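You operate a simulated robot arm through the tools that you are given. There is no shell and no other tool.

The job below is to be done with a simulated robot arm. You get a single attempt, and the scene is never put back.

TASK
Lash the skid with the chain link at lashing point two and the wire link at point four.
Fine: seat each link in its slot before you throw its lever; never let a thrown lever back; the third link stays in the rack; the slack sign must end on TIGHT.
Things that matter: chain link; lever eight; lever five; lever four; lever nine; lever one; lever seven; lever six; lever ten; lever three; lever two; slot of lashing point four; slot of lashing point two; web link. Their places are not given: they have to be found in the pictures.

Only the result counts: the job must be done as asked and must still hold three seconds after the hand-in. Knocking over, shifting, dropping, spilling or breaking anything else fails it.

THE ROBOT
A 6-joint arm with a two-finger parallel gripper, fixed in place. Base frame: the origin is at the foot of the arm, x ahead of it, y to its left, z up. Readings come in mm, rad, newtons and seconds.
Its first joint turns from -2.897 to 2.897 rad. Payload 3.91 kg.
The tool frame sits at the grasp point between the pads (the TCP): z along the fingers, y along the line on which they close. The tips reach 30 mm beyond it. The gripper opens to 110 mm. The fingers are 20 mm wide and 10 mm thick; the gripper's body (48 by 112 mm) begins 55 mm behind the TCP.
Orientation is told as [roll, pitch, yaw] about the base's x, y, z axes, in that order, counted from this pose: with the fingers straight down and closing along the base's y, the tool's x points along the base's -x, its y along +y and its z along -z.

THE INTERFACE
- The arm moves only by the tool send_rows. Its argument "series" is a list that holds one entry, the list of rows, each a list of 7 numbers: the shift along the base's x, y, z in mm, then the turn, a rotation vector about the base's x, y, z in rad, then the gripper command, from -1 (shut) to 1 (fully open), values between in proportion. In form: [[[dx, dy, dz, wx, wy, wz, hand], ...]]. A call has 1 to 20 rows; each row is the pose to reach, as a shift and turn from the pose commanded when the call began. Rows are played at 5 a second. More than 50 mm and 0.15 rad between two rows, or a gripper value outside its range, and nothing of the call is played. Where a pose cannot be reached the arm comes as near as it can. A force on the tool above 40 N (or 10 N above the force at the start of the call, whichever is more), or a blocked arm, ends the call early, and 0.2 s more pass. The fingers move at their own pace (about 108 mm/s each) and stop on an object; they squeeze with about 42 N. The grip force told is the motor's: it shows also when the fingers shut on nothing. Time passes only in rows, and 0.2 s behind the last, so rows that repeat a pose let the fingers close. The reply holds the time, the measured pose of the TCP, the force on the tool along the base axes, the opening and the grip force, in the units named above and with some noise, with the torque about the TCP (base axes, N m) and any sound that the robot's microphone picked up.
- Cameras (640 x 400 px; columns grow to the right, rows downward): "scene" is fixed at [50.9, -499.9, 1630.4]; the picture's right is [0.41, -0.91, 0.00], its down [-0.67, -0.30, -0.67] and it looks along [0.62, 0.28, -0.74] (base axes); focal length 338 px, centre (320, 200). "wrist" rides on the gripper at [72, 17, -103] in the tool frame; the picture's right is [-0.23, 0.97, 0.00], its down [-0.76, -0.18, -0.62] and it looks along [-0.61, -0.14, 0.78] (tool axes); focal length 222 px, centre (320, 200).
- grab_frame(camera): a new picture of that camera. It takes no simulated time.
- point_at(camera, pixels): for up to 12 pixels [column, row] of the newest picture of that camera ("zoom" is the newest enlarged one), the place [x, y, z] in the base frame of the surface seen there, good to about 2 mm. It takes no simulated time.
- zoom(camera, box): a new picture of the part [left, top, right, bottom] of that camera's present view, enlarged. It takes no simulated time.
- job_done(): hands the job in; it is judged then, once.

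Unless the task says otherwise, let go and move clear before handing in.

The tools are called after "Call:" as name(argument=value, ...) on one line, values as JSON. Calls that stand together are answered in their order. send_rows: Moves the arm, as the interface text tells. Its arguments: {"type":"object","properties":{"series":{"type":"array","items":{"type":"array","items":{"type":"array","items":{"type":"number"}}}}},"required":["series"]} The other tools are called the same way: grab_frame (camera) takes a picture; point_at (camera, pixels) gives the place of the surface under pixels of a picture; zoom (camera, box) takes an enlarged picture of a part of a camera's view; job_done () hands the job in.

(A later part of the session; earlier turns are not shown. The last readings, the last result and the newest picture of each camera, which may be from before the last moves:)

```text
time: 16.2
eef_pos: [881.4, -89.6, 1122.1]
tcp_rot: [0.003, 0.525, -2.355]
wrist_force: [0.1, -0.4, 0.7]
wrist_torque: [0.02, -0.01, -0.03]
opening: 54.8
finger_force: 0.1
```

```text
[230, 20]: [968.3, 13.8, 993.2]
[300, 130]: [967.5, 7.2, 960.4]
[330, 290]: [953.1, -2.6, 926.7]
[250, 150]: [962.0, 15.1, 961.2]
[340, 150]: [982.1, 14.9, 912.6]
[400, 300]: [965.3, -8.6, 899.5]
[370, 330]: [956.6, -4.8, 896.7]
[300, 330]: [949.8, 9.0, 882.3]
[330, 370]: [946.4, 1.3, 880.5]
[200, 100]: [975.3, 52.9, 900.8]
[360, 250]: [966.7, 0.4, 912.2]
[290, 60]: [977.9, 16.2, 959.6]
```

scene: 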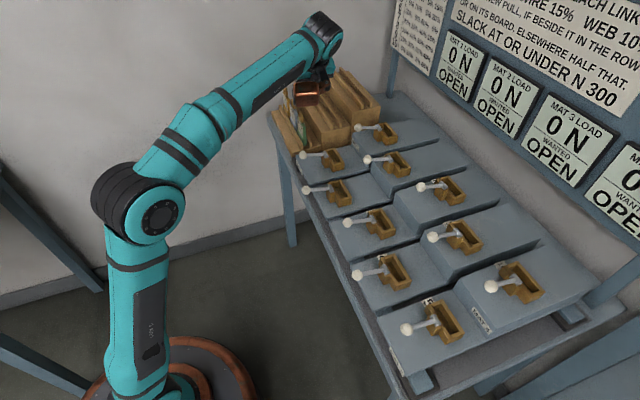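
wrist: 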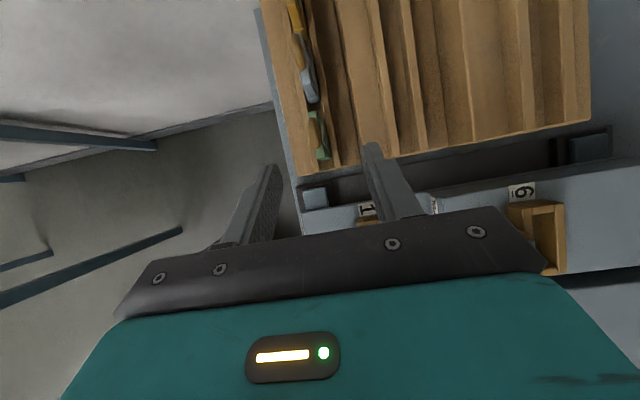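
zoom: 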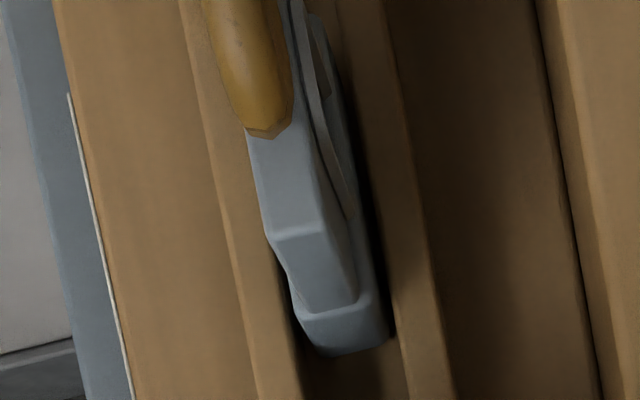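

The links have a thick foot (top shoulder z≈912) and a thinner plate (top z≈960). I'll measure the web link, which is fully in view, to get the exact foot and plate dimensions.

Call:
zoom(camera="wrist", box=[290, 105, 350, 165])

Call:
point_at(camera="zoom", pixels=[[250, 130], [300, 130], [330, 300], [290, 300], [340, 370], [300, 365], [380, 340], [320, 200], [240, 60], [290, 60], [220, 150], [370, 250]])

Call:
point_at(camera="zoom", pixels=[[355, 300], [330, 340], [300, 385], [365, 365], [335, 160], [345, 260], [305, 270], [270, 80], [260, 50], [240, 200], [410, 200], [200, 200]])

```text
6.67 times, centred on (320, 135) of wrist
```

zoom: 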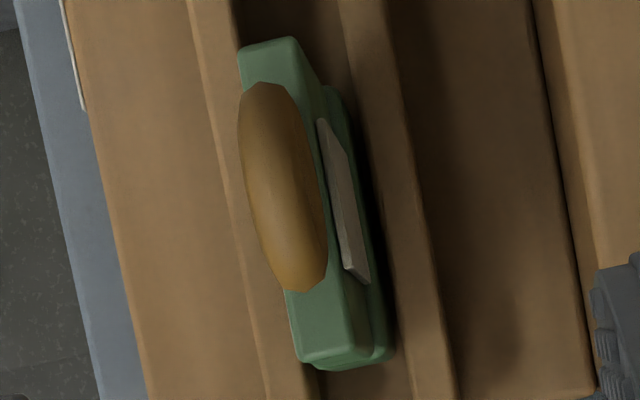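

```text
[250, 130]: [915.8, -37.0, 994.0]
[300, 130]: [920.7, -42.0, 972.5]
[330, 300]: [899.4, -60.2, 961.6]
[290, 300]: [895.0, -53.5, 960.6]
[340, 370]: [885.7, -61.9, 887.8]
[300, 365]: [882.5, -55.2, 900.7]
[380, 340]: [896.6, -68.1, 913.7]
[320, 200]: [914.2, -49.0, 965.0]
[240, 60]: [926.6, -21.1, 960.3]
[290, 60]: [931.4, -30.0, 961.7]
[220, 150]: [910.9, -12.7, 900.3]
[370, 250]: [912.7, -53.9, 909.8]
```

```text
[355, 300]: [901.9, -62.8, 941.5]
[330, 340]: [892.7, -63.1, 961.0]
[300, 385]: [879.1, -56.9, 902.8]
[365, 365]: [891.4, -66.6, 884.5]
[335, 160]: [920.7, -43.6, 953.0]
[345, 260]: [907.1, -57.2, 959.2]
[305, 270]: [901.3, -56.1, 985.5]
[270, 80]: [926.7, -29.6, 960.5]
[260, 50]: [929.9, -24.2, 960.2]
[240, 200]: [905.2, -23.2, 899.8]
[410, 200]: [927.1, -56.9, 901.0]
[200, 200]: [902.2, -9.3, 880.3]
```

The links' feet measure about 61 × 17 mm and plates 55 × 12 mm, centred near web u=614, wire u=703, chain u=793 along the row (v≈675). I'll take the wire first: move to a pre-grasp 100 mm back along the tilted finger axis, above the wire.

Call:
send_rows(series=[[[18, 23, -27, 0, 0, 0, 0], [36, 47, -55, 0, 0, 0, 0], [54.5, 70.5, -83.5, 0, 0, 0, 0], [54.5, 70.5, -83.5, 0, 0, 0, 0]]])

Call:
grab_frame(camera="wrist")

Call:
grab_frame(camera="scene")

Call:
zoom(camera="scene", box=[260, 60, 360, 140])

```text
time: 17.2
eef_pos: [934.7, -20.3, 1038.1]
tcp_rot: [0.0, 0.523, -2.356]
wrist_force: [0.2, -1.3, -0.7]
wrist_torque: [0.04, -0.03, -0.01]
opening: 55.0
finger_force: 0.1
```

```text
taken
```

wrist: 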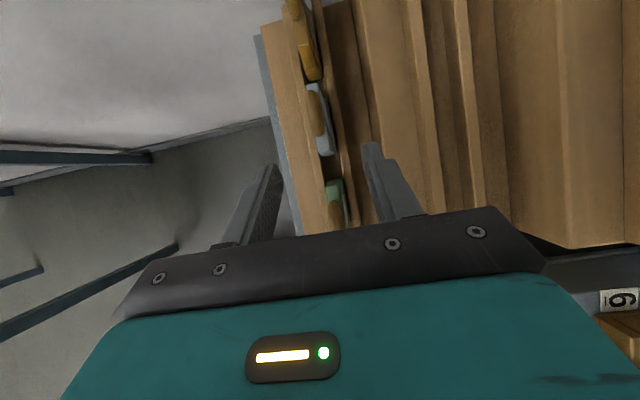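

```text
taken
```

scene: 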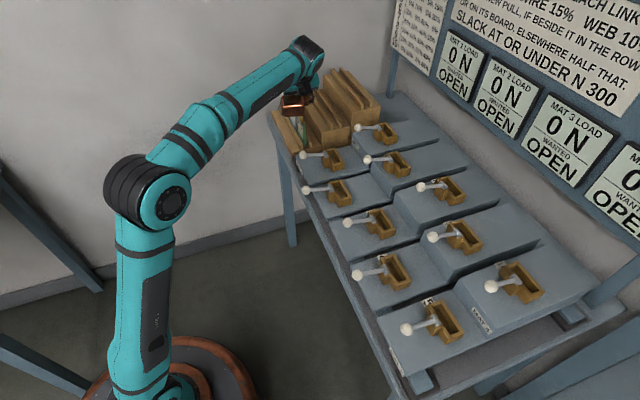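

```text
5.00 times, centred on (310, 100) of scene
```

zoom: 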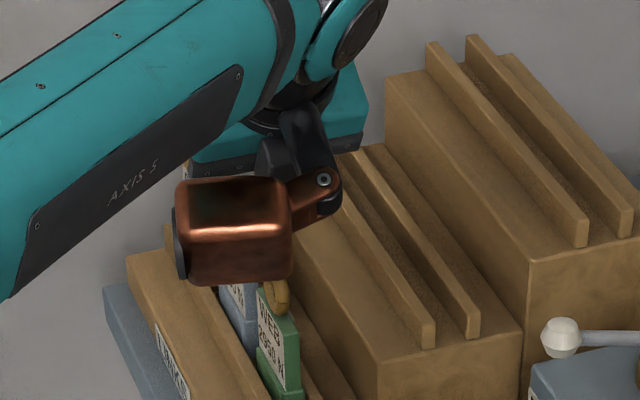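

The pose was reached exactly (934.7,-20.3,1038.1). I'll zoom on the wire link at (318,120) between the fingers and check its centre before going in.

Call:
zoom(camera="wrist", box=[280, 70, 360, 170])

Call:
point_at(camera="zoom", pixels=[[240, 70], [280, 60], [300, 200], [330, 290], [300, 310], [345, 330], [355, 300], [225, 130], [290, 100], [320, 330], [265, 55], [310, 250]])

```text
4.00 times, centred on (320, 120) of wrist
```

zoom: 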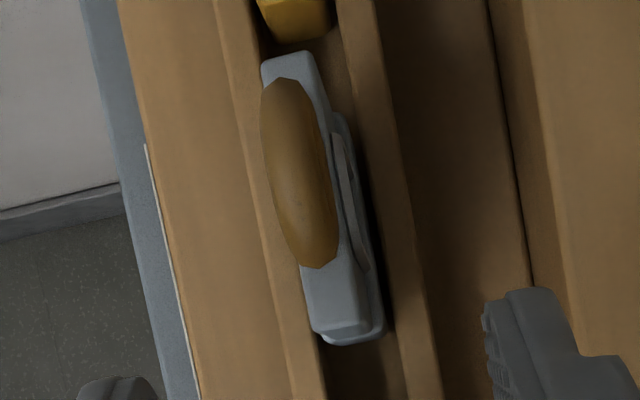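

```text
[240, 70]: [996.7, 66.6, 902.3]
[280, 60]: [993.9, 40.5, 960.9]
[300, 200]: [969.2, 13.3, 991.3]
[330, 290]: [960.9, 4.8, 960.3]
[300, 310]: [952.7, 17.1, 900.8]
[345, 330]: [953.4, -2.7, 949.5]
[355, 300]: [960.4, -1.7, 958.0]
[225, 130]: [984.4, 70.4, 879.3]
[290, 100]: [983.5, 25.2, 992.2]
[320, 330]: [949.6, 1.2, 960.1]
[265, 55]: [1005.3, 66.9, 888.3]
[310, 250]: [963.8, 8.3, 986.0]
```

The wire plate spans u≈672–732, v≈669–681, centred where expected. I'll slide in along the finger axis with the gripper still open.

Call:
send_rows(series=[[[9, 9, -21, 0, 0, 0, 0], [17, 18, -43, 0, 0, 0, 0], [26, 27, -64, 0, 0, 0, 0], [34.5, 35.3, -86, 0, 0, 0, 0], [34.5, 35.3, -86, 0, 0, 0, 0]]])

Call:
grab_frame(camera="wrist")

Call:
zoom(camera="scene", box=[260, 60, 360, 140])

```text
time: 18.2
eef_pos: [968.4, 13.5, 969.4]
tcp_rot: [0.014, 0.532, -2.351]
wrist_force: [-1.9, -1.9, 16.5]
wrist_torque: [-0.7, 0.76, -0.06]
opening: 55.2
finger_force: 0.0
stopped in row 4: the force on the tool passed its limit at 62 N (the readings are from after the stop); the commanded pose is now the measured one
```

```text
taken
```

wrist: 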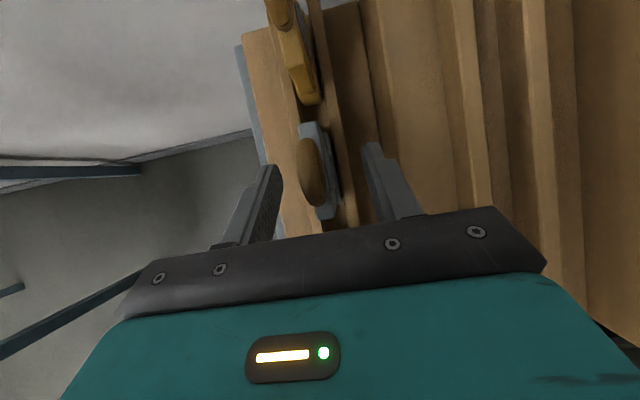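

```text
5.00 times, centred on (310, 100) of scene
```

zoom: 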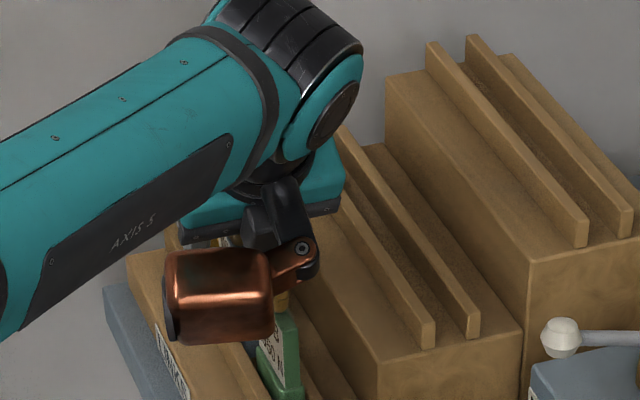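

The call stopped on a 62 N upward contact; the torque puts it about 62 mm toward −row from the TCP, i.e. at the web link's ring. The copper box mounted on the gripper (zoom (220,295)) is the likely culprit, so I'll measure where it and its bracket are.

Call:
point_at(camera="zoom", pixels=[[180, 265], [260, 260], [265, 330], [180, 335], [220, 300], [300, 250], [285, 275], [270, 215], [250, 240], [315, 265], [282, 310], [275, 330]])

Call:
zoom(camera="scene", box=[265, 90, 325, 140])

```text
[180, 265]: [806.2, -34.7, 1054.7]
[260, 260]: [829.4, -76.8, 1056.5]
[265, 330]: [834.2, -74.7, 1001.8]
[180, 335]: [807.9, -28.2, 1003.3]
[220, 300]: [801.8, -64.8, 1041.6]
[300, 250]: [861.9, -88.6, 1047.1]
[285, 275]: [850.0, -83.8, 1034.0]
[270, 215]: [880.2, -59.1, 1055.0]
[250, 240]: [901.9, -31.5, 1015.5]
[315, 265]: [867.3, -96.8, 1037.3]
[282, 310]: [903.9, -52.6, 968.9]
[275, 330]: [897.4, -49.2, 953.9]
```

```text
8.00 times, centred on (295, 115) of scene
```

zoom: 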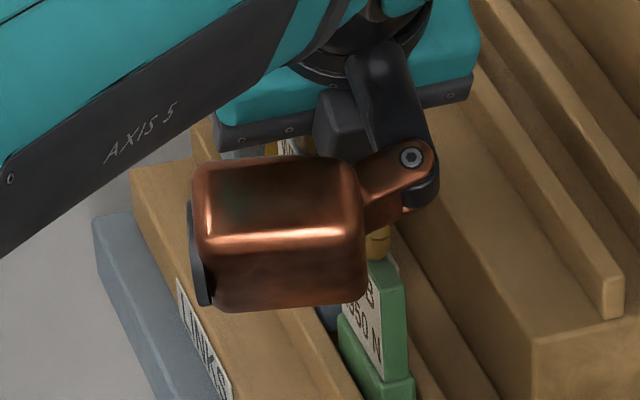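

The bracket's grey base block sits at about (902,-31,1015), 79 mm to the −row side, right over the web ring — this side of the gripper is bulky, so it shouldn't be tilted downward. I'll back off along the same axis, then check whether anything bulky is at the camera side.

Call:
send_rows(series=[[[-9, -9, 22, 0, 0, 0, 0], [-18, -18, 44, 0, 0, 0, 0], [-27, -27, 66, 0, 0, 0, 0], [-40, -40, 110, 0, 0, 0, 0], [-50, -50, 150, 0, 0, 0, 0]]])

Call:
grab_frame(camera="scene")

Call:
zoom(camera="scene", box=[260, 20, 356, 80])

Call:
zoom(camera="scene", box=[265, 85, 325, 135])

```text
time: 19.4
eef_pos: [919.6, -37.5, 1115.5]
tcp_rot: [0.01, 0.529, -2.352]
wrist_force: [0.9, 0.6, -0.5]
wrist_torque: [0.02, 0.01, -0.04]
opening: 54.5
finger_force: 0.0
```

```text
taken
```

scene: 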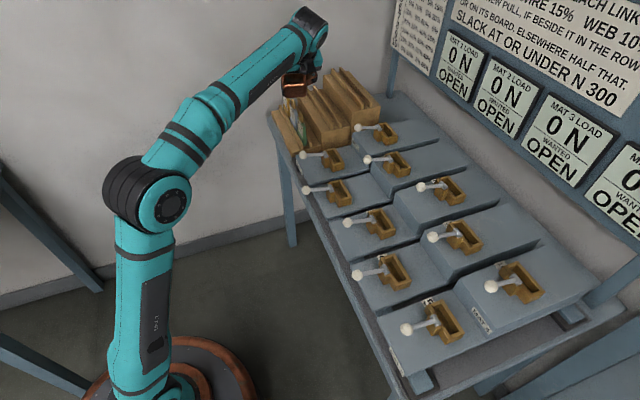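

```text
6.67 times, centred on (308, 50) of scene
```

zoom: 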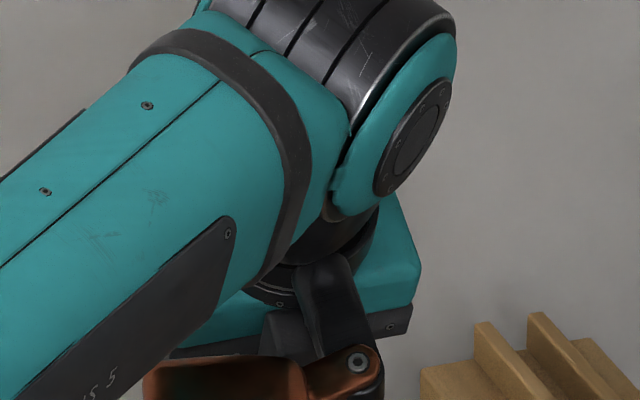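

```text
8.00 times, centred on (295, 110) of scene
```

zoom: 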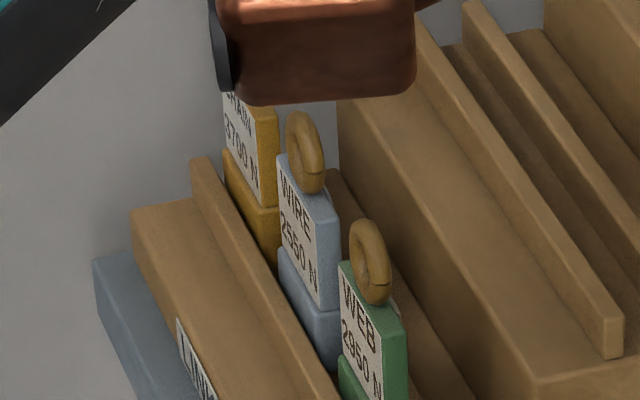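

The web link looks unmoved (same pixels as before). I'll retreat to free space, untilt, and then turn the hand the other way round (+45°) so the bulky bracket faces up when tilting.

Call:
send_rows(series=[[[-40, 8, 7, -0.075, 0.075, 0, 0], [-80, 15, 14, -0.15, 0.15, 0, 0], [-120, 22, 21, -0.225, 0.225, 0, 0], [-160, 30, 28, -0.3, 0.3, 0, 0], [-200, 37, 35, -0.374, 0.374, 0, 0], [-200, 37, 35, -0.374, 0.374, 0, 0]]])

Call:
send_rows(series=[[[0, 0, 0, 0, 0, 0.145, 0], [0, 0, 0, 0, 0, 0.29, 0], [0, 0, 0, 0, 0, 0.435, 0], [0, 0, 0, 0, 0, 0.58, 0], [0, 0, 0, 0, 0, 0.725, 0], [0, 0, 0, 0, 0, 0.87, 0], [0, 0, 0, 0, 0, 1.015, 0], [0, 0, 0, 0, 0, 1.16, 0], [0, 0, 0, 0, 0, 1.305, 0], [0, 0, 0, 0, 0, 1.45, 0], [0, 0, 0, 0, 0, 1.595, 0]]])

Call:
send_rows(series=[[[0, 0, 0, 0, 0, 0.145, 0], [0, 0, 0, 0, 0, 0.29, 0], [0, 0, 0, 0, 0, 0.435, 0], [0, 0, 0, 0, 0, 0.58, 0], [0, 0, 0, 0, 0, 0.725, 0], [0, 0, 0, 0, 0, 0.87, 0], [0, 0, 0, 0, 0, 1.015, 0], [0, 0, 0, 0, 0, 1.16, 0], [0, 0, 0, 0, 0, 1.305, 0], [0, 0, 0, 0, 0, 1.45, 0], [0, 0, 0, 0, 0, 1.545, 0], [0, 0, 0, 0, 0, 1.545, 0]]])

Call:
grab_frame(camera="scene")

Call:
grab_frame(camera="wrist")

```text
time: 20.8
eef_pos: [717.9, -3.5, 1149.8]
tcp_rot: [0.009, 0.0, -2.353]
wrist_force: [0.0, -0.2, -0.3]
wrist_torque: [-0.01, 0.0, 0.0]
opening: 55.1
finger_force: 0.1
```

```text
time: 23.2
eef_pos: [719.3, -2.0, 1151.3]
tcp_rot: [0.009, 0.0, -0.756]
wrist_force: [-0.3, -0.1, -0.8]
wrist_torque: [-0.02, 0.0, 0.0]
opening: 55.0
finger_force: 0.1
```

```text
time: 25.8
eef_pos: [718.5, -1.2, 1149.8]
tcp_rot: [0.007, 0.002, 0.788]
wrist_force: [0.4, 0.0, -0.2]
wrist_torque: [-0.01, -0.03, 0.0]
opening: 54.8
finger_force: 0.1
```

```text
taken
```

scene: 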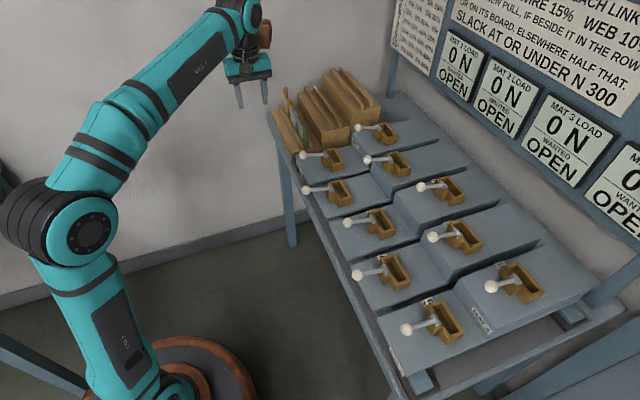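

```text
taken
```

wrist: 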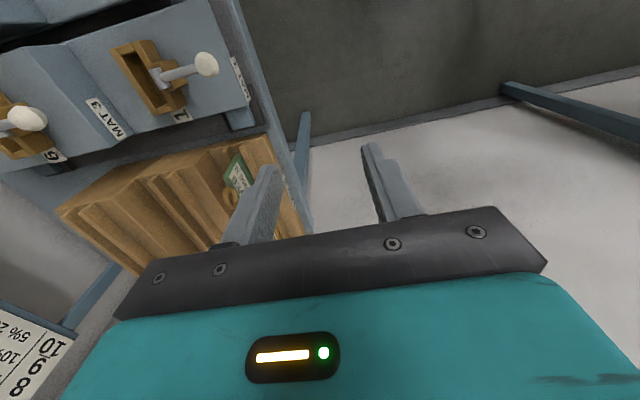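

The hand is now at yaw +0.788 and the copper box sits on the far side at (265,33). I'll zoom in to see if there's any camera body on the near side.

Call:
zoom(camera="scene", box=[200, 0, 296, 115])

Call:
zoom(camera="scene", box=[215, 30, 285, 115])

```text
3.48 times, centred on (248, 58) of scene
```

zoom: 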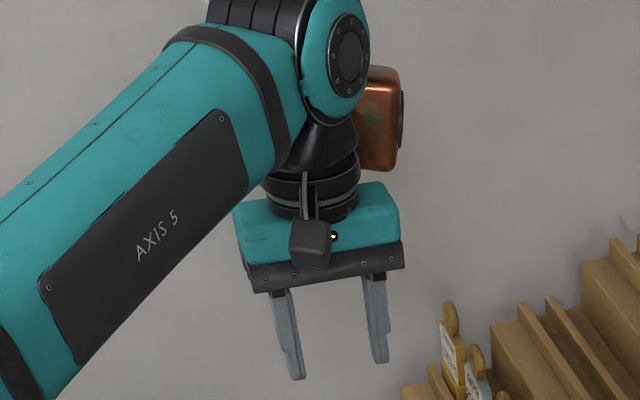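

```text
4.71 times, centred on (250, 72) of scene
```

zoom: 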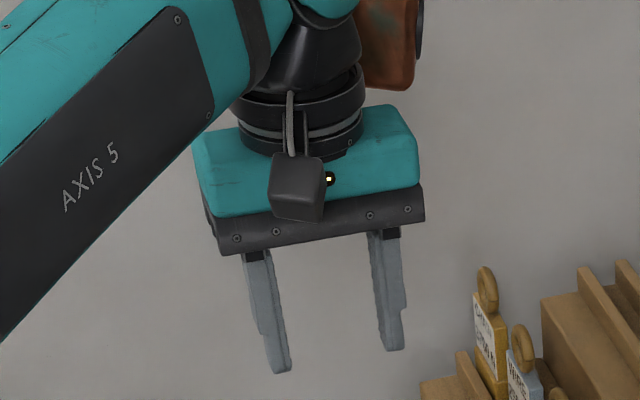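

There's a small dark camera box at zoom (297,188) with a cable. I'll measure its corners and the fingers to know the clearances.

Call:
point_at(camera="zoom", pixels=[[275, 160], [318, 165], [322, 218], [276, 208], [297, 190], [330, 178], [225, 215], [235, 248], [418, 188], [420, 215], [278, 365], [393, 345]])

```text
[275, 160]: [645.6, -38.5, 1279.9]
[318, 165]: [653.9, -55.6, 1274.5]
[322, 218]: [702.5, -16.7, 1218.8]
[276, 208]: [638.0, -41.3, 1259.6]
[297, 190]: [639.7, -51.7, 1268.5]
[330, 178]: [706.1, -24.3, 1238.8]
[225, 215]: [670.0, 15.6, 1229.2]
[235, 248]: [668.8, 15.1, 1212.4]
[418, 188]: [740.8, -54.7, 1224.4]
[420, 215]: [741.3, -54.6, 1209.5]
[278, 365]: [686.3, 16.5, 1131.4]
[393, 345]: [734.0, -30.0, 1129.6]
```

The camera box only reaches to about 100 mm behind the TCP on that side, so with this yaw a 30° tilt clears the web ring by ~18 mm. I'll tilt 30° and move above the pre-grasp of the wire.

Call:
send_rows(series=[[[30, -3, 0, 0.052, -0.062, -0.003, 0], [65, -6, 0, 0.114, -0.123, -0.003, 0], [100, -9, 0, 0.177, -0.186, -0.003, 0], [135, -12, -8, 0.239, -0.247, -0.003, 0], [170, -16, -15, 0.301, -0.309, -0.003, 0], [214, -20, -30, 0.363, -0.371, -0.003, 0], [214, -20, -30, 0.363, -0.371, -0.003, 0]]])

Call:
grab_frame(camera="wrist")

Call:
grab_frame(camera="scene")

Call:
zoom(camera="scene", box=[250, 40, 346, 140])

```text
time: 27.4
eef_pos: [934.9, -21.3, 1118.3]
tcp_rot: [0.002, -0.52, 0.784]
wrist_force: [0.3, -0.7, 0.5]
wrist_torque: [0.03, 0.03, 0.0]
opening: 55.1
finger_force: 0.0
```

```text
taken
```

wrist: 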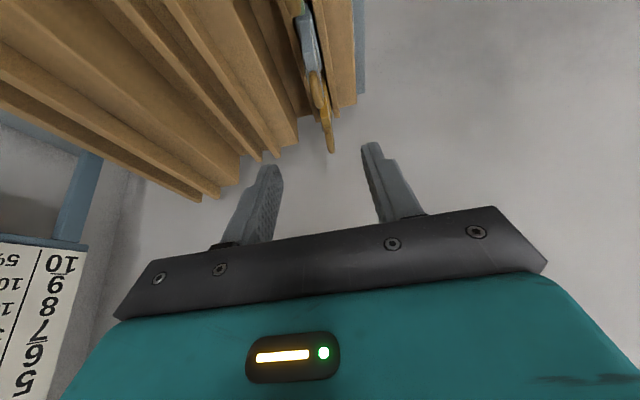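

```text
taken
```

scene: 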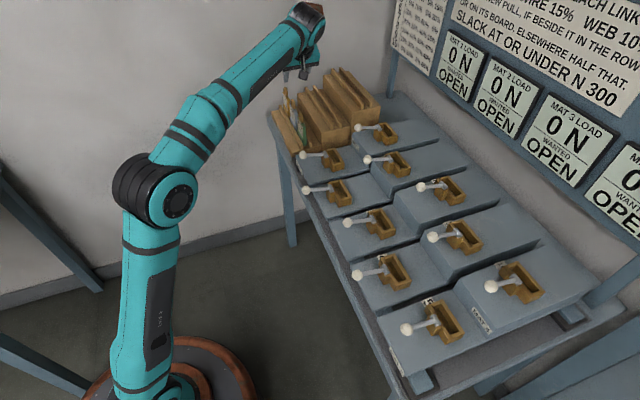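

```text
4.00 times, centred on (298, 90) of scene
```

zoom: 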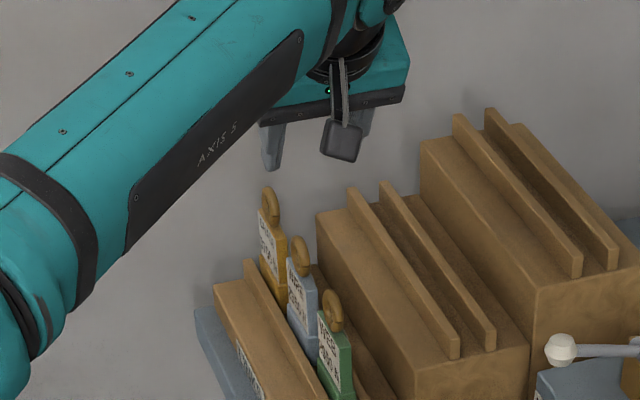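

The wire is ahead and below with the camera box clear of everything. I'll drop 71 mm to the pre-grasp height and check.

Call:
send_rows(series=[[[0, 0, -36, 0, 0, 0, 0], [0, 0, -71, 0, 0, 0, 0], [0, 0, -71, 0, 0, 0, 0]]])

Call:
zoom(camera="scene", box=[260, 60, 340, 135])

Call:
grab_frame(camera="wrist")

```text
time: 28.2
eef_pos: [931.6, -21.0, 1047.5]
tcp_rot: [0.002, -0.518, 0.783]
wrist_force: [-0.8, -0.2, -0.1]
wrist_torque: [0.01, 0.01, 0.01]
opening: 55.0
finger_force: 0.0
```

```text
5.33 times, centred on (300, 98) of scene
```

zoom: 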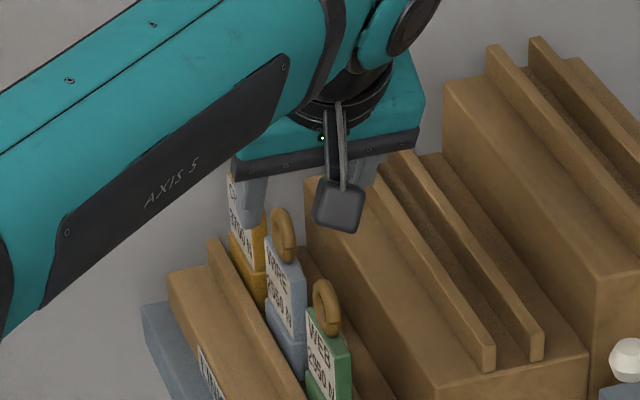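

```text
taken
```

wrist: 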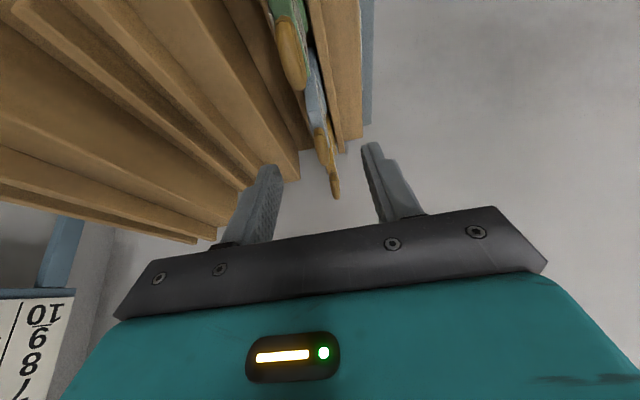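

The fingers straddle the row of links and the camera box clears the web ring. I'll go in along the finger axis to the wire grasp at z≈962.

Call:
send_rows(series=[[[9, 8.6, -21.5, 0, 0, 0, 0], [18, 17.3, -43, 0, 0, 0, 0], [27, 26, -64.5, 0, 0, 0, 0], [36, 34.6, -86, 0, 0, 0, 0], [36, 34.6, -86, 0, 0, 0, 0]]])

Call:
zoom(camera="scene", box=[260, 60, 340, 135])

Call:
grab_frame(camera="wrist")

```text
time: 29.4
eef_pos: [967.6, 12.0, 962.8]
tcp_rot: [0.001, -0.516, 0.787]
wrist_force: [-0.5, -0.6, -0.1]
wrist_torque: [0.0, -0.01, 0.04]
opening: 55.2
finger_force: 0.1
```

```text
5.33 times, centred on (300, 98) of scene
```

zoom: 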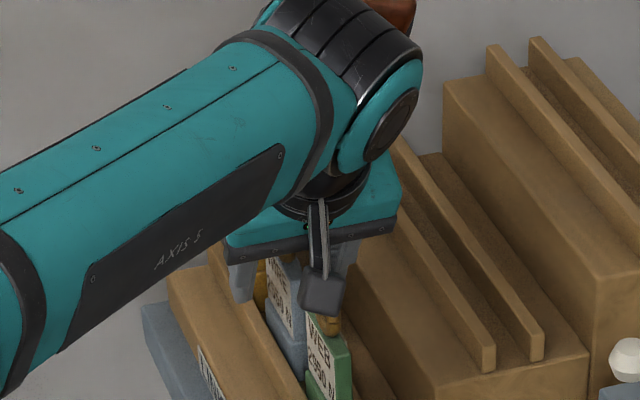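

```text
taken
```

wrist: 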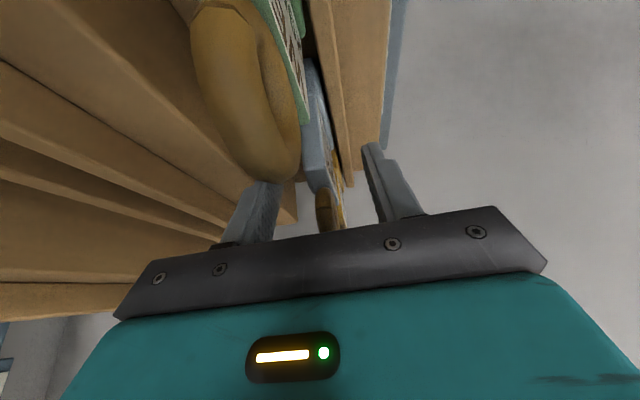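

No contact, and the wire plate lies between the fingers. I'll close on it.

Call:
send_rows(series=[[[0, 0, 0, 0, 0, 0, -0.5], [0, 0, 0, 0, 0, 0, -1], [0, 0, 0, 0, 0, 0, -1], [0, 0, 0, 0, 0, 0, -1]]])

Call:
grab_frame(camera="wrist")

```text
time: 30.4
eef_pos: [969.0, 10.9, 963.8]
tcp_rot: [0.001, -0.516, 0.787]
wrist_force: [-1.4, -0.6, 0.1]
wrist_torque: [0.06, -0.01, 0.05]
opening: 11.7
finger_force: 42.3
```

```text
taken
```

wrist: 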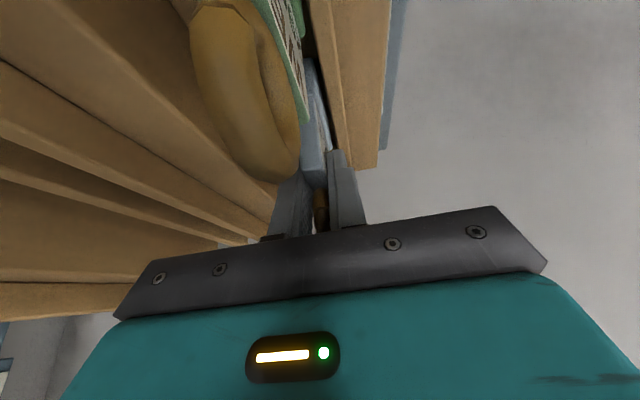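

The fingers stopped at 11.7 mm on the plate with 42 N grip. I'll lift straight up 40 mm in small steps.

Call:
send_rows(series=[[[0, 0, 8, 0, 0, 0, -1], [0, 0, 16, 0, 0, 0, -1], [0, 0, 26, 0, 0, 0, -1], [0, 0, 40, 0, 0, 0, -1], [0, 0, 40, 0, 0, 0, -1]]])

Call:
zoom(camera="scene", box=[260, 60, 340, 135])

Call:
grab_frame(camera="wrist")

```text
time: 31.6
eef_pos: [967.9, 13.2, 1003.2]
tcp_rot: [0.001, -0.516, 0.783]
wrist_force: [-0.3, 0.6, -2.5]
wrist_torque: [0.0, 0.03, 0.05]
opening: 11.6
finger_force: 41.8
```

```text
5.33 times, centred on (300, 98) of scene
```

zoom: 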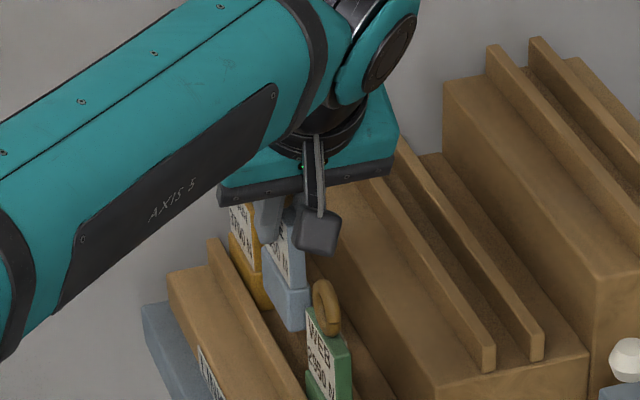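

```text
taken
```

wrist: 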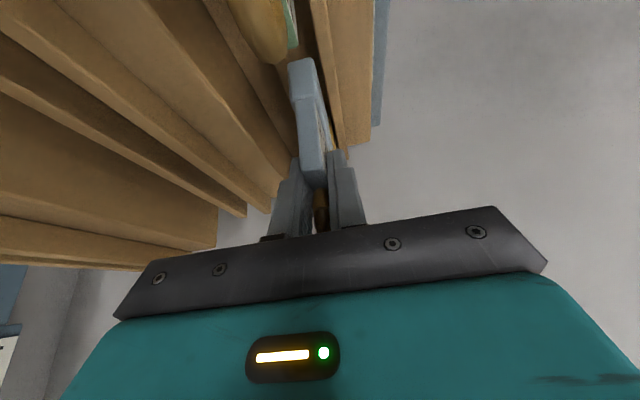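

The wire is lifted clear, upright, with web and chain still in place. I'll swing it out in front of the rack (toward the robot) and up before travelling.

Call:
send_rows(series=[[[-15, 15, 20, 0, 0, 0, -1], [-31, 31, 40, 0, 0, 0, -1], [-46.5, 46.5, 57, 0, 0, 0, -1], [-69, 24, 74, 0, 0, 0, -1], [-91, 2, 91, 0, 0, 0, -1], [-113, -20, 107, 0, 0, 0, -1]]])

Call:
grab_frame(camera="scene")

```text
time: 33.0
eef_pos: [854.0, -5.6, 1111.1]
tcp_rot: [0.002, -0.517, 0.786]
wrist_force: [0.0, 0.5, -2.2]
wrist_torque: [-0.01, 0.07, 0.01]
opening: 11.7
finger_force: 41.9
```

```text
taken
```

scene: 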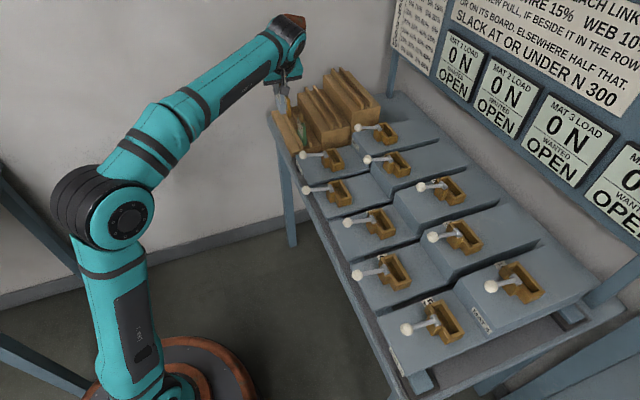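

Clear of the rack at (854,-6,1111). Now I'll carry the wire to above slot 4 at constant height.

Call:
send_rows(series=[[[-25.4, -35.1, 0, 0, 0, 0, -1], [-50.7, -70.2, 0, 0, 0, 0, -1], [-76.1, -105.3, 0, 0, 0, 0, -1], [-101.4, -140.5, 0, 0, 0, 0, -1], [-126.8, -175.6, 0, 0, 0, 0, -1], [-152.1, -210.7, 0, 0, 0, 0, -1], [-177.5, -245.8, 0, 0, 0, 0, -1], [-202.8, -280.9, 0, 0, 0, 0, -1], [-228.2, -316, 0, 0, 0, 0, -1], [-253.5, -351.1, 0, 0, 0, 0, -1], [-278.9, -386.3, 0, 0, 0, 0, -1], [-304.2, -421.4, 0, 0, 0, 0, -1], [-329.6, -456.5, 0, 0, 0, 0, -1], [-354.9, -491.6, 0, 0, 0, 0, -1], [-354.9, -491.6, 0, 0, 0, 0, -1]]])

Call:
grab_frame(camera="scene")

Call:
zoom(camera="scene", box=[320, 180, 440, 300])

Call:
grab_frame(camera="wrist")

```text
time: 36.2
eef_pos: [500.0, -499.2, 1111.5]
tcp_rot: [-0.001, -0.52, 0.788]
wrist_force: [0.2, -0.3, -2.9]
wrist_torque: [-0.03, 0.03, -0.01]
opening: 11.8
finger_force: 42.1
```

```text
taken
```

scene: 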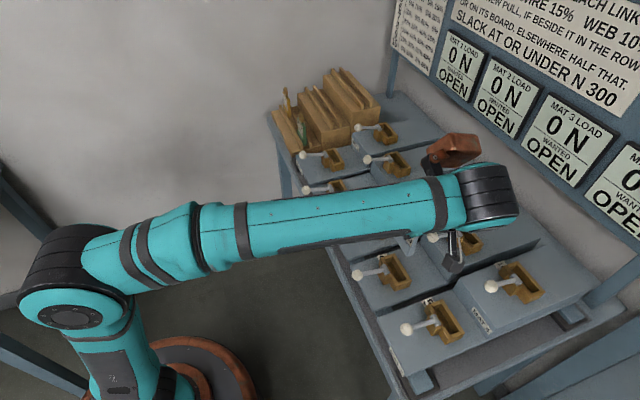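

```text
3.33 times, centred on (380, 240) of scene
```

zoom: 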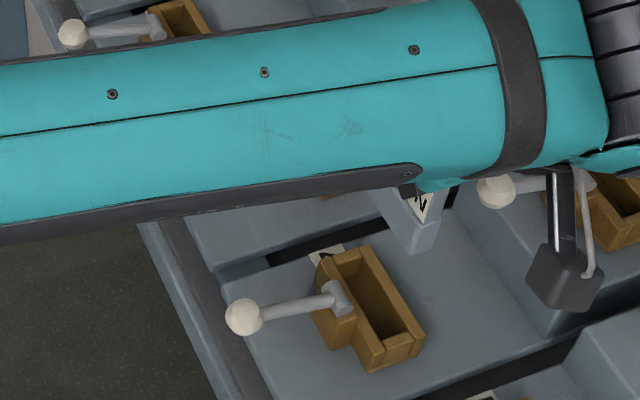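

```text
taken
```

wrist: 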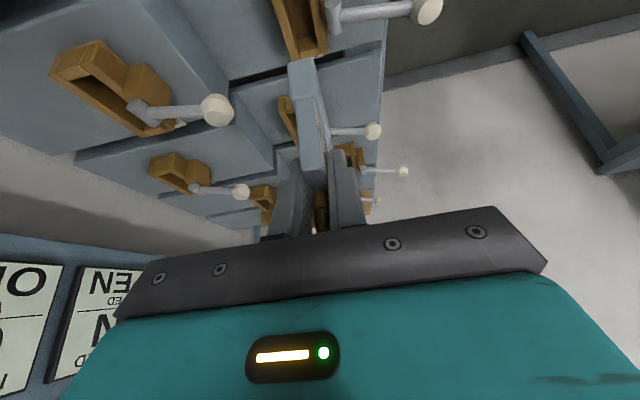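

The wire's foot hangs at scene zoom (415,240), right behind slot 4's position and still high. I'll descend to a hover about 10 mm above the slot walls.

Call:
send_rows(series=[[[0, 0, -30, 0, 0, 0, -1], [0, 0, -60, 0, 0, 0, -1], [0, 0, -86, 0, 0, 0, -1], [0, 0, -86, 0, 0, 0, -1]]])

Call:
grab_frame(camera="wrist")

Call:
zoom(camera="scene", box=[340, 220, 440, 300])

Call:
zoom(camera="wrist", box=[240, 0, 400, 170])

```text
time: 37.2
eef_pos: [500.7, -497.2, 1024.7]
tcp_rot: [0.003, -0.518, 0.787]
wrist_force: [-0.1, -0.3, -2.2]
wrist_torque: [0.03, 0.03, 0.01]
opening: 11.7
finger_force: 41.8
```

```text
taken
```

wrist: 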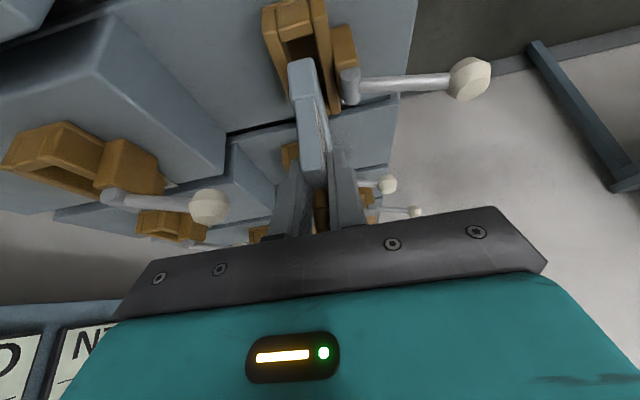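

```text
5.00 times, centred on (390, 260) of scene
```

zoom: 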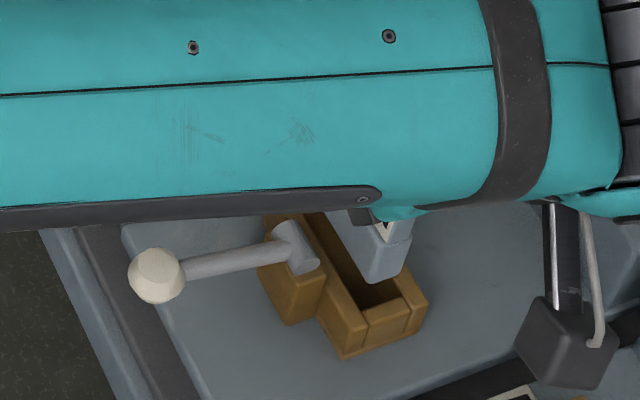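

```text
2.35 times, centred on (320, 85) of wrist
```

zoom: 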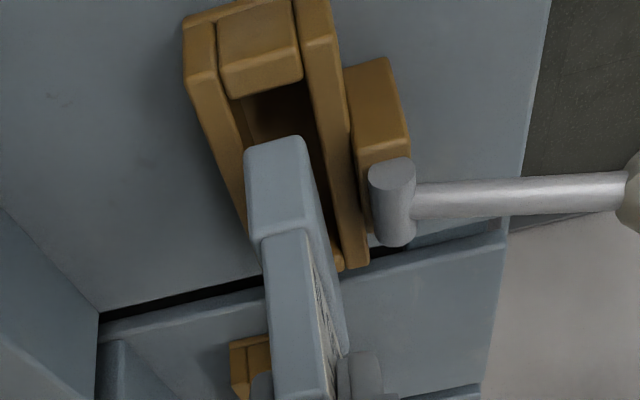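

I can see the foot over the slot opening from the wrist camera. I'll measure the foot's corners against the slot's edges.

Call:
point_at(camera="zoom", pixels=[[252, 155], [298, 148], [275, 160], [255, 200], [305, 200], [280, 200], [268, 300], [300, 300], [225, 100], [310, 110], [320, 200], [335, 200]])

Call:
point_at(camera="zoom", pixels=[[235, 90], [290, 75], [260, 45], [200, 60], [215, 60], [310, 60], [325, 60], [340, 150], [345, 240], [240, 180], [312, 160], [330, 240]])

```text
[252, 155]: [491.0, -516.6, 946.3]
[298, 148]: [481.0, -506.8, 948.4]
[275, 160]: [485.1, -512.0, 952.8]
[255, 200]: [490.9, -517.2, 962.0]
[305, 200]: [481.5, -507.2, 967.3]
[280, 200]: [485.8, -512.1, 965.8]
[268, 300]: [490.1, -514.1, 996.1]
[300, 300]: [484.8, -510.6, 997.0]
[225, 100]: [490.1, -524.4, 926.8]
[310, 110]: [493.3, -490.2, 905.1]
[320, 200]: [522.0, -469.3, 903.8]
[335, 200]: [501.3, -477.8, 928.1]
```

```text
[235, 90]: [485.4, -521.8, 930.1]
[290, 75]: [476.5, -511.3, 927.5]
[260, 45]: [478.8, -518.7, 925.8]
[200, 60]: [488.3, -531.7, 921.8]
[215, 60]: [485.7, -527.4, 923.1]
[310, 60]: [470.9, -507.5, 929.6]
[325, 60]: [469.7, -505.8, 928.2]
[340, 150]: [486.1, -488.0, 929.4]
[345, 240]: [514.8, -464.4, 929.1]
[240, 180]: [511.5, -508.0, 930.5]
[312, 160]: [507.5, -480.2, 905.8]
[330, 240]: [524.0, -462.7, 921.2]
```

The foot is centred across the slot (v≈705.5 vs 705.9) but sits about 1.7 mm too far along +row. I'll correct that by (-1,-1.4) mm and lower 22 mm to enter the slot.

Call:
send_rows(series=[[[-1, -1.4, 0, 0, 0, 0, -1], [-1, -1.4, -8, 0, 0, 0, -1], [-1, -1.4, -14, 0, 0, 0, -1], [-1, -1.4, -19, 0, 0, 0, -1], [-1, -1.4, -23, 0, 0, 0, -1]]])

Call:
zoom(camera="wrist", box=[240, 0, 400, 170])

Call:
zoom(camera="scene", box=[350, 230, 430, 300])

```text
time: 38.4
eef_pos: [501.2, -499.4, 1002.8]
tcp_rot: [0.003, -0.517, 0.785]
wrist_force: [-0.5, -0.6, -2.8]
wrist_torque: [-0.02, 0.01, -0.01]
opening: 11.4
finger_force: 41.8
```

```text
2.35 times, centred on (320, 85) of wrist
```

zoom: 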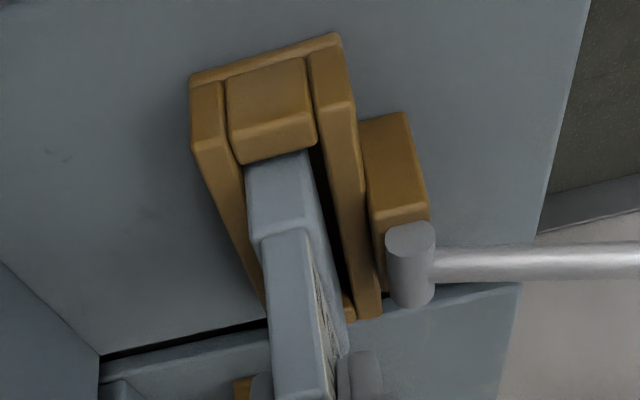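

```text
5.71 times, centred on (390, 265) of scene
```

zoom: 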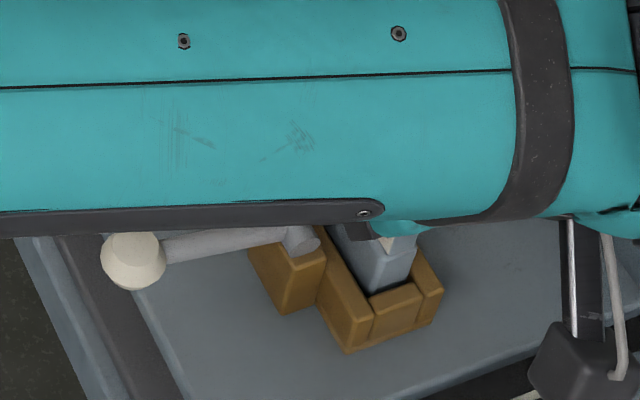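

The foot is entering the slot with no side force. I'll lower the remaining ~15 mm gently until it touches the floor.

Call:
send_rows(series=[[[0, 0, -5, 0, 0, 0, -1], [0, 0, -9, 0, 0, 0, -1], [0, 0, -11, 0, 0, 0, -1], [0, 0, -12.5, 0, 0, 0, -1], [0, 0, -13.5, 0, 0, 0, -1]]])

Call:
zoom(camera="wrist", box=[240, 0, 400, 170])

```text
time: 39.6
eef_pos: [499.1, -498.7, 990.6]
tcp_rot: [-0.003, -0.518, 0.787]
wrist_force: [3.0, -2.3, 20.0]
wrist_torque: [0.09, -0.34, -0.06]
opening: 11.8
finger_force: 41.9
```

```text
2.35 times, centred on (320, 85) of wrist
```

zoom: 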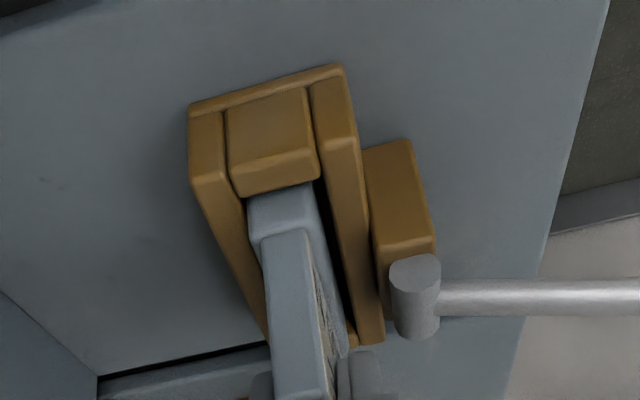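

There's a 20 N upward reaction with a small sideways push, so the foot is touching at TCP z≈990. I'll check how deep the foot sits relative to the wall tops.

Call:
point_at(camera="zoom", pixels=[[268, 215], [300, 210], [285, 225], [262, 235], [290, 260], [210, 150], [340, 110], [345, 200], [270, 140], [225, 220], [250, 260], [330, 180]])

Call:
zoom(camera="scene", box=[370, 255, 420, 295])

Call:
point_at(camera="zoom", pixels=[[290, 60], [320, 80], [345, 90], [350, 60], [330, 110], [380, 90], [310, 130], [270, 80], [240, 100], [360, 110], [400, 60], [300, 40]])

```text
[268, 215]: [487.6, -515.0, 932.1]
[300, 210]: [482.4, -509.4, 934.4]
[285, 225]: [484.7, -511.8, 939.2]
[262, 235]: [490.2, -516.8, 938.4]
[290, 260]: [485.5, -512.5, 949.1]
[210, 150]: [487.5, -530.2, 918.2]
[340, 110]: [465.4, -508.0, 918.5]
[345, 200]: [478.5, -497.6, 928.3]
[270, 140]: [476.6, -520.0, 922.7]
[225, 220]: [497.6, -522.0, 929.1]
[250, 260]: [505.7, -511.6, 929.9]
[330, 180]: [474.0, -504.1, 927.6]
```

```text
10.00 times, centred on (395, 275) of scene
```

zoom: 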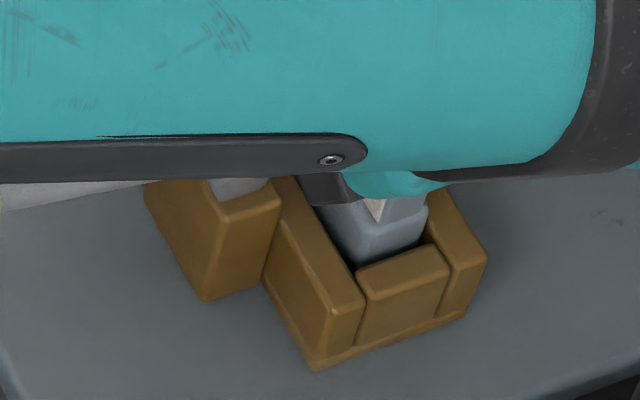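

```text
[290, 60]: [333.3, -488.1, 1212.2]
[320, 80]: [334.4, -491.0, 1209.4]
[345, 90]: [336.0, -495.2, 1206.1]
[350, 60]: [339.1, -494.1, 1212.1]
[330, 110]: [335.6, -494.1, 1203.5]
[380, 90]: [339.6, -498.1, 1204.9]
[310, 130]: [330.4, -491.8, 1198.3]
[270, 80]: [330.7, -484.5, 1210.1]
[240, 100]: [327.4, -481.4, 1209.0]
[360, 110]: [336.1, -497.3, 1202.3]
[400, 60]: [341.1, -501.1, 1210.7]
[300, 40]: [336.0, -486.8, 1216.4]
```

The foot's shoulder reads z≈938 against an expected ~936, and the foot is centred between the walls. I'll raise 3 mm, nudge 1 mm along −row, and press down again to see where it bottoms.

Call:
send_rows(series=[[[0, 0, 3, 0, 0, 0, -1], [-0.8, -0.8, 3, 0, 0, 0, -1], [-0.8, -0.8, 0, 0, 0, 0, -1], [-0.8, -0.8, -1, 0, 0, 0, -1], [-0.8, -0.8, -2, 0, 0, 0, -1], [-0.8, -0.8, -2, 0, 0, 0, -1]]])

```text
time: 40.8
eef_pos: [498.9, -498.4, 989.3]
tcp_rot: [-0.004, -0.52, 0.789]
wrist_force: [-0.8, 1.5, 6.3]
wrist_torque: [0.16, 0.06, 0.0]
opening: 11.7
finger_force: 42.2
stopped in row 5: the force on the tool passed its limit at 43 N (the readings are from after the stop); the commanded pose is now the measured one
```

It bottoms firmly at TCP z≈989, so the foot is on the slot floor. I'll open the fingers gently to ~30 mm and look.

Call:
send_rows(series=[[[0, 0, 0, 0, 0, 0, -0.75], [0, 0, 0, 0, 0, 0, -0.6], [0, 0, 0, 0, 0, 0, -0.45], [0, 0, 0, 0, 0, 0, -0.45]]])

Call:
grab_frame(camera="wrist")

Call:
zoom(camera="wrist", box=[240, 0, 400, 170])

```text
time: 41.8
eef_pos: [499.3, -499.7, 990.0]
tcp_rot: [-0.002, -0.519, 0.789]
wrist_force: [-0.4, -1.0, 0.7]
wrist_torque: [-0.03, 0.01, 0.02]
opening: 30.6
finger_force: 0.0
```

```text
taken
```

wrist: 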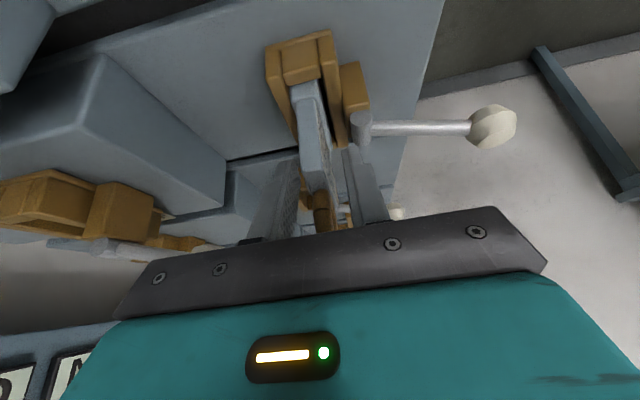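

```text
2.35 times, centred on (320, 85) of wrist
```

zoom: 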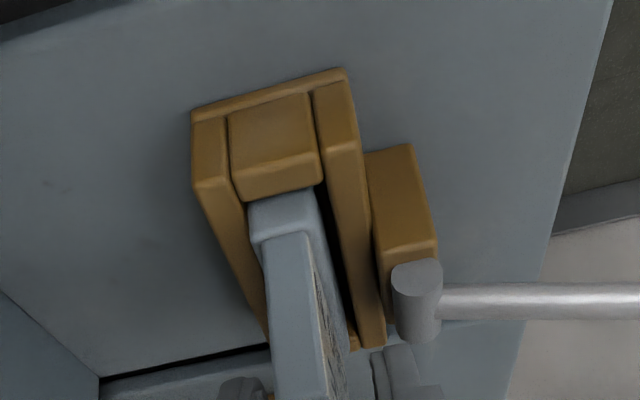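

The wire stands upright in slot 4 with the fingers free. I'll retreat backward along the finger axis.

Call:
send_rows(series=[[[-7, -7, 17, 0, 0, 0, -0.45], [-14, -14, 34, 0, 0, 0, -0.45], [-21, -21, 52, 0, 0, 0, -0.45], [-32, -32, 80, 0, 0, 0, -0.45], [-42, -42, 115, 0, 0, 0, -0.3]]])

Call:
grab_frame(camera="wrist")

Call:
grab_frame(camera="scene")

Call:
zoom(camera="wrist", box=[240, 0, 440, 170])

```text
time: 43.0
eef_pos: [460.1, -540.4, 1105.6]
tcp_rot: [-0.004, -0.518, 0.789]
wrist_force: [-0.6, 0.8, 0.0]
wrist_torque: [-0.02, 0.01, -0.04]
opening: 38.3
finger_force: 0.1
```

```text
taken
```

wrist: 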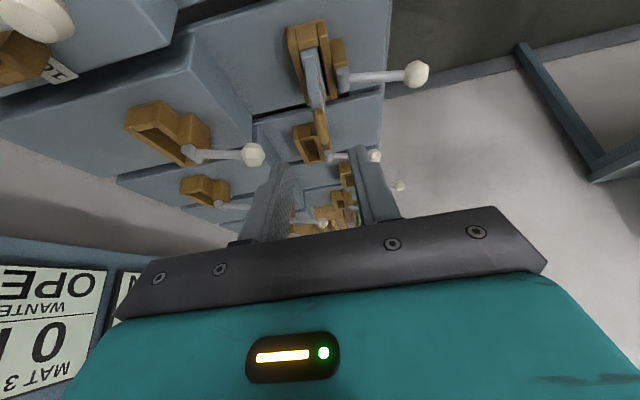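

```text
taken
```

scene: 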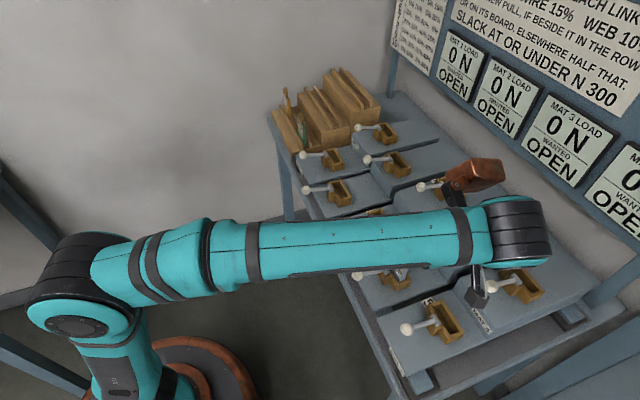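

```text
2.35 times, centred on (340, 85) of wrist
```

zoom: 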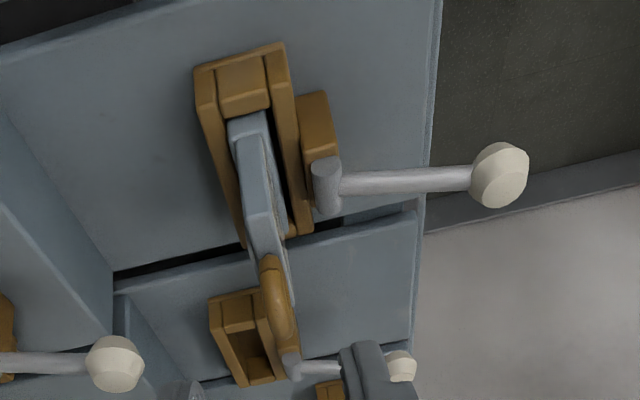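

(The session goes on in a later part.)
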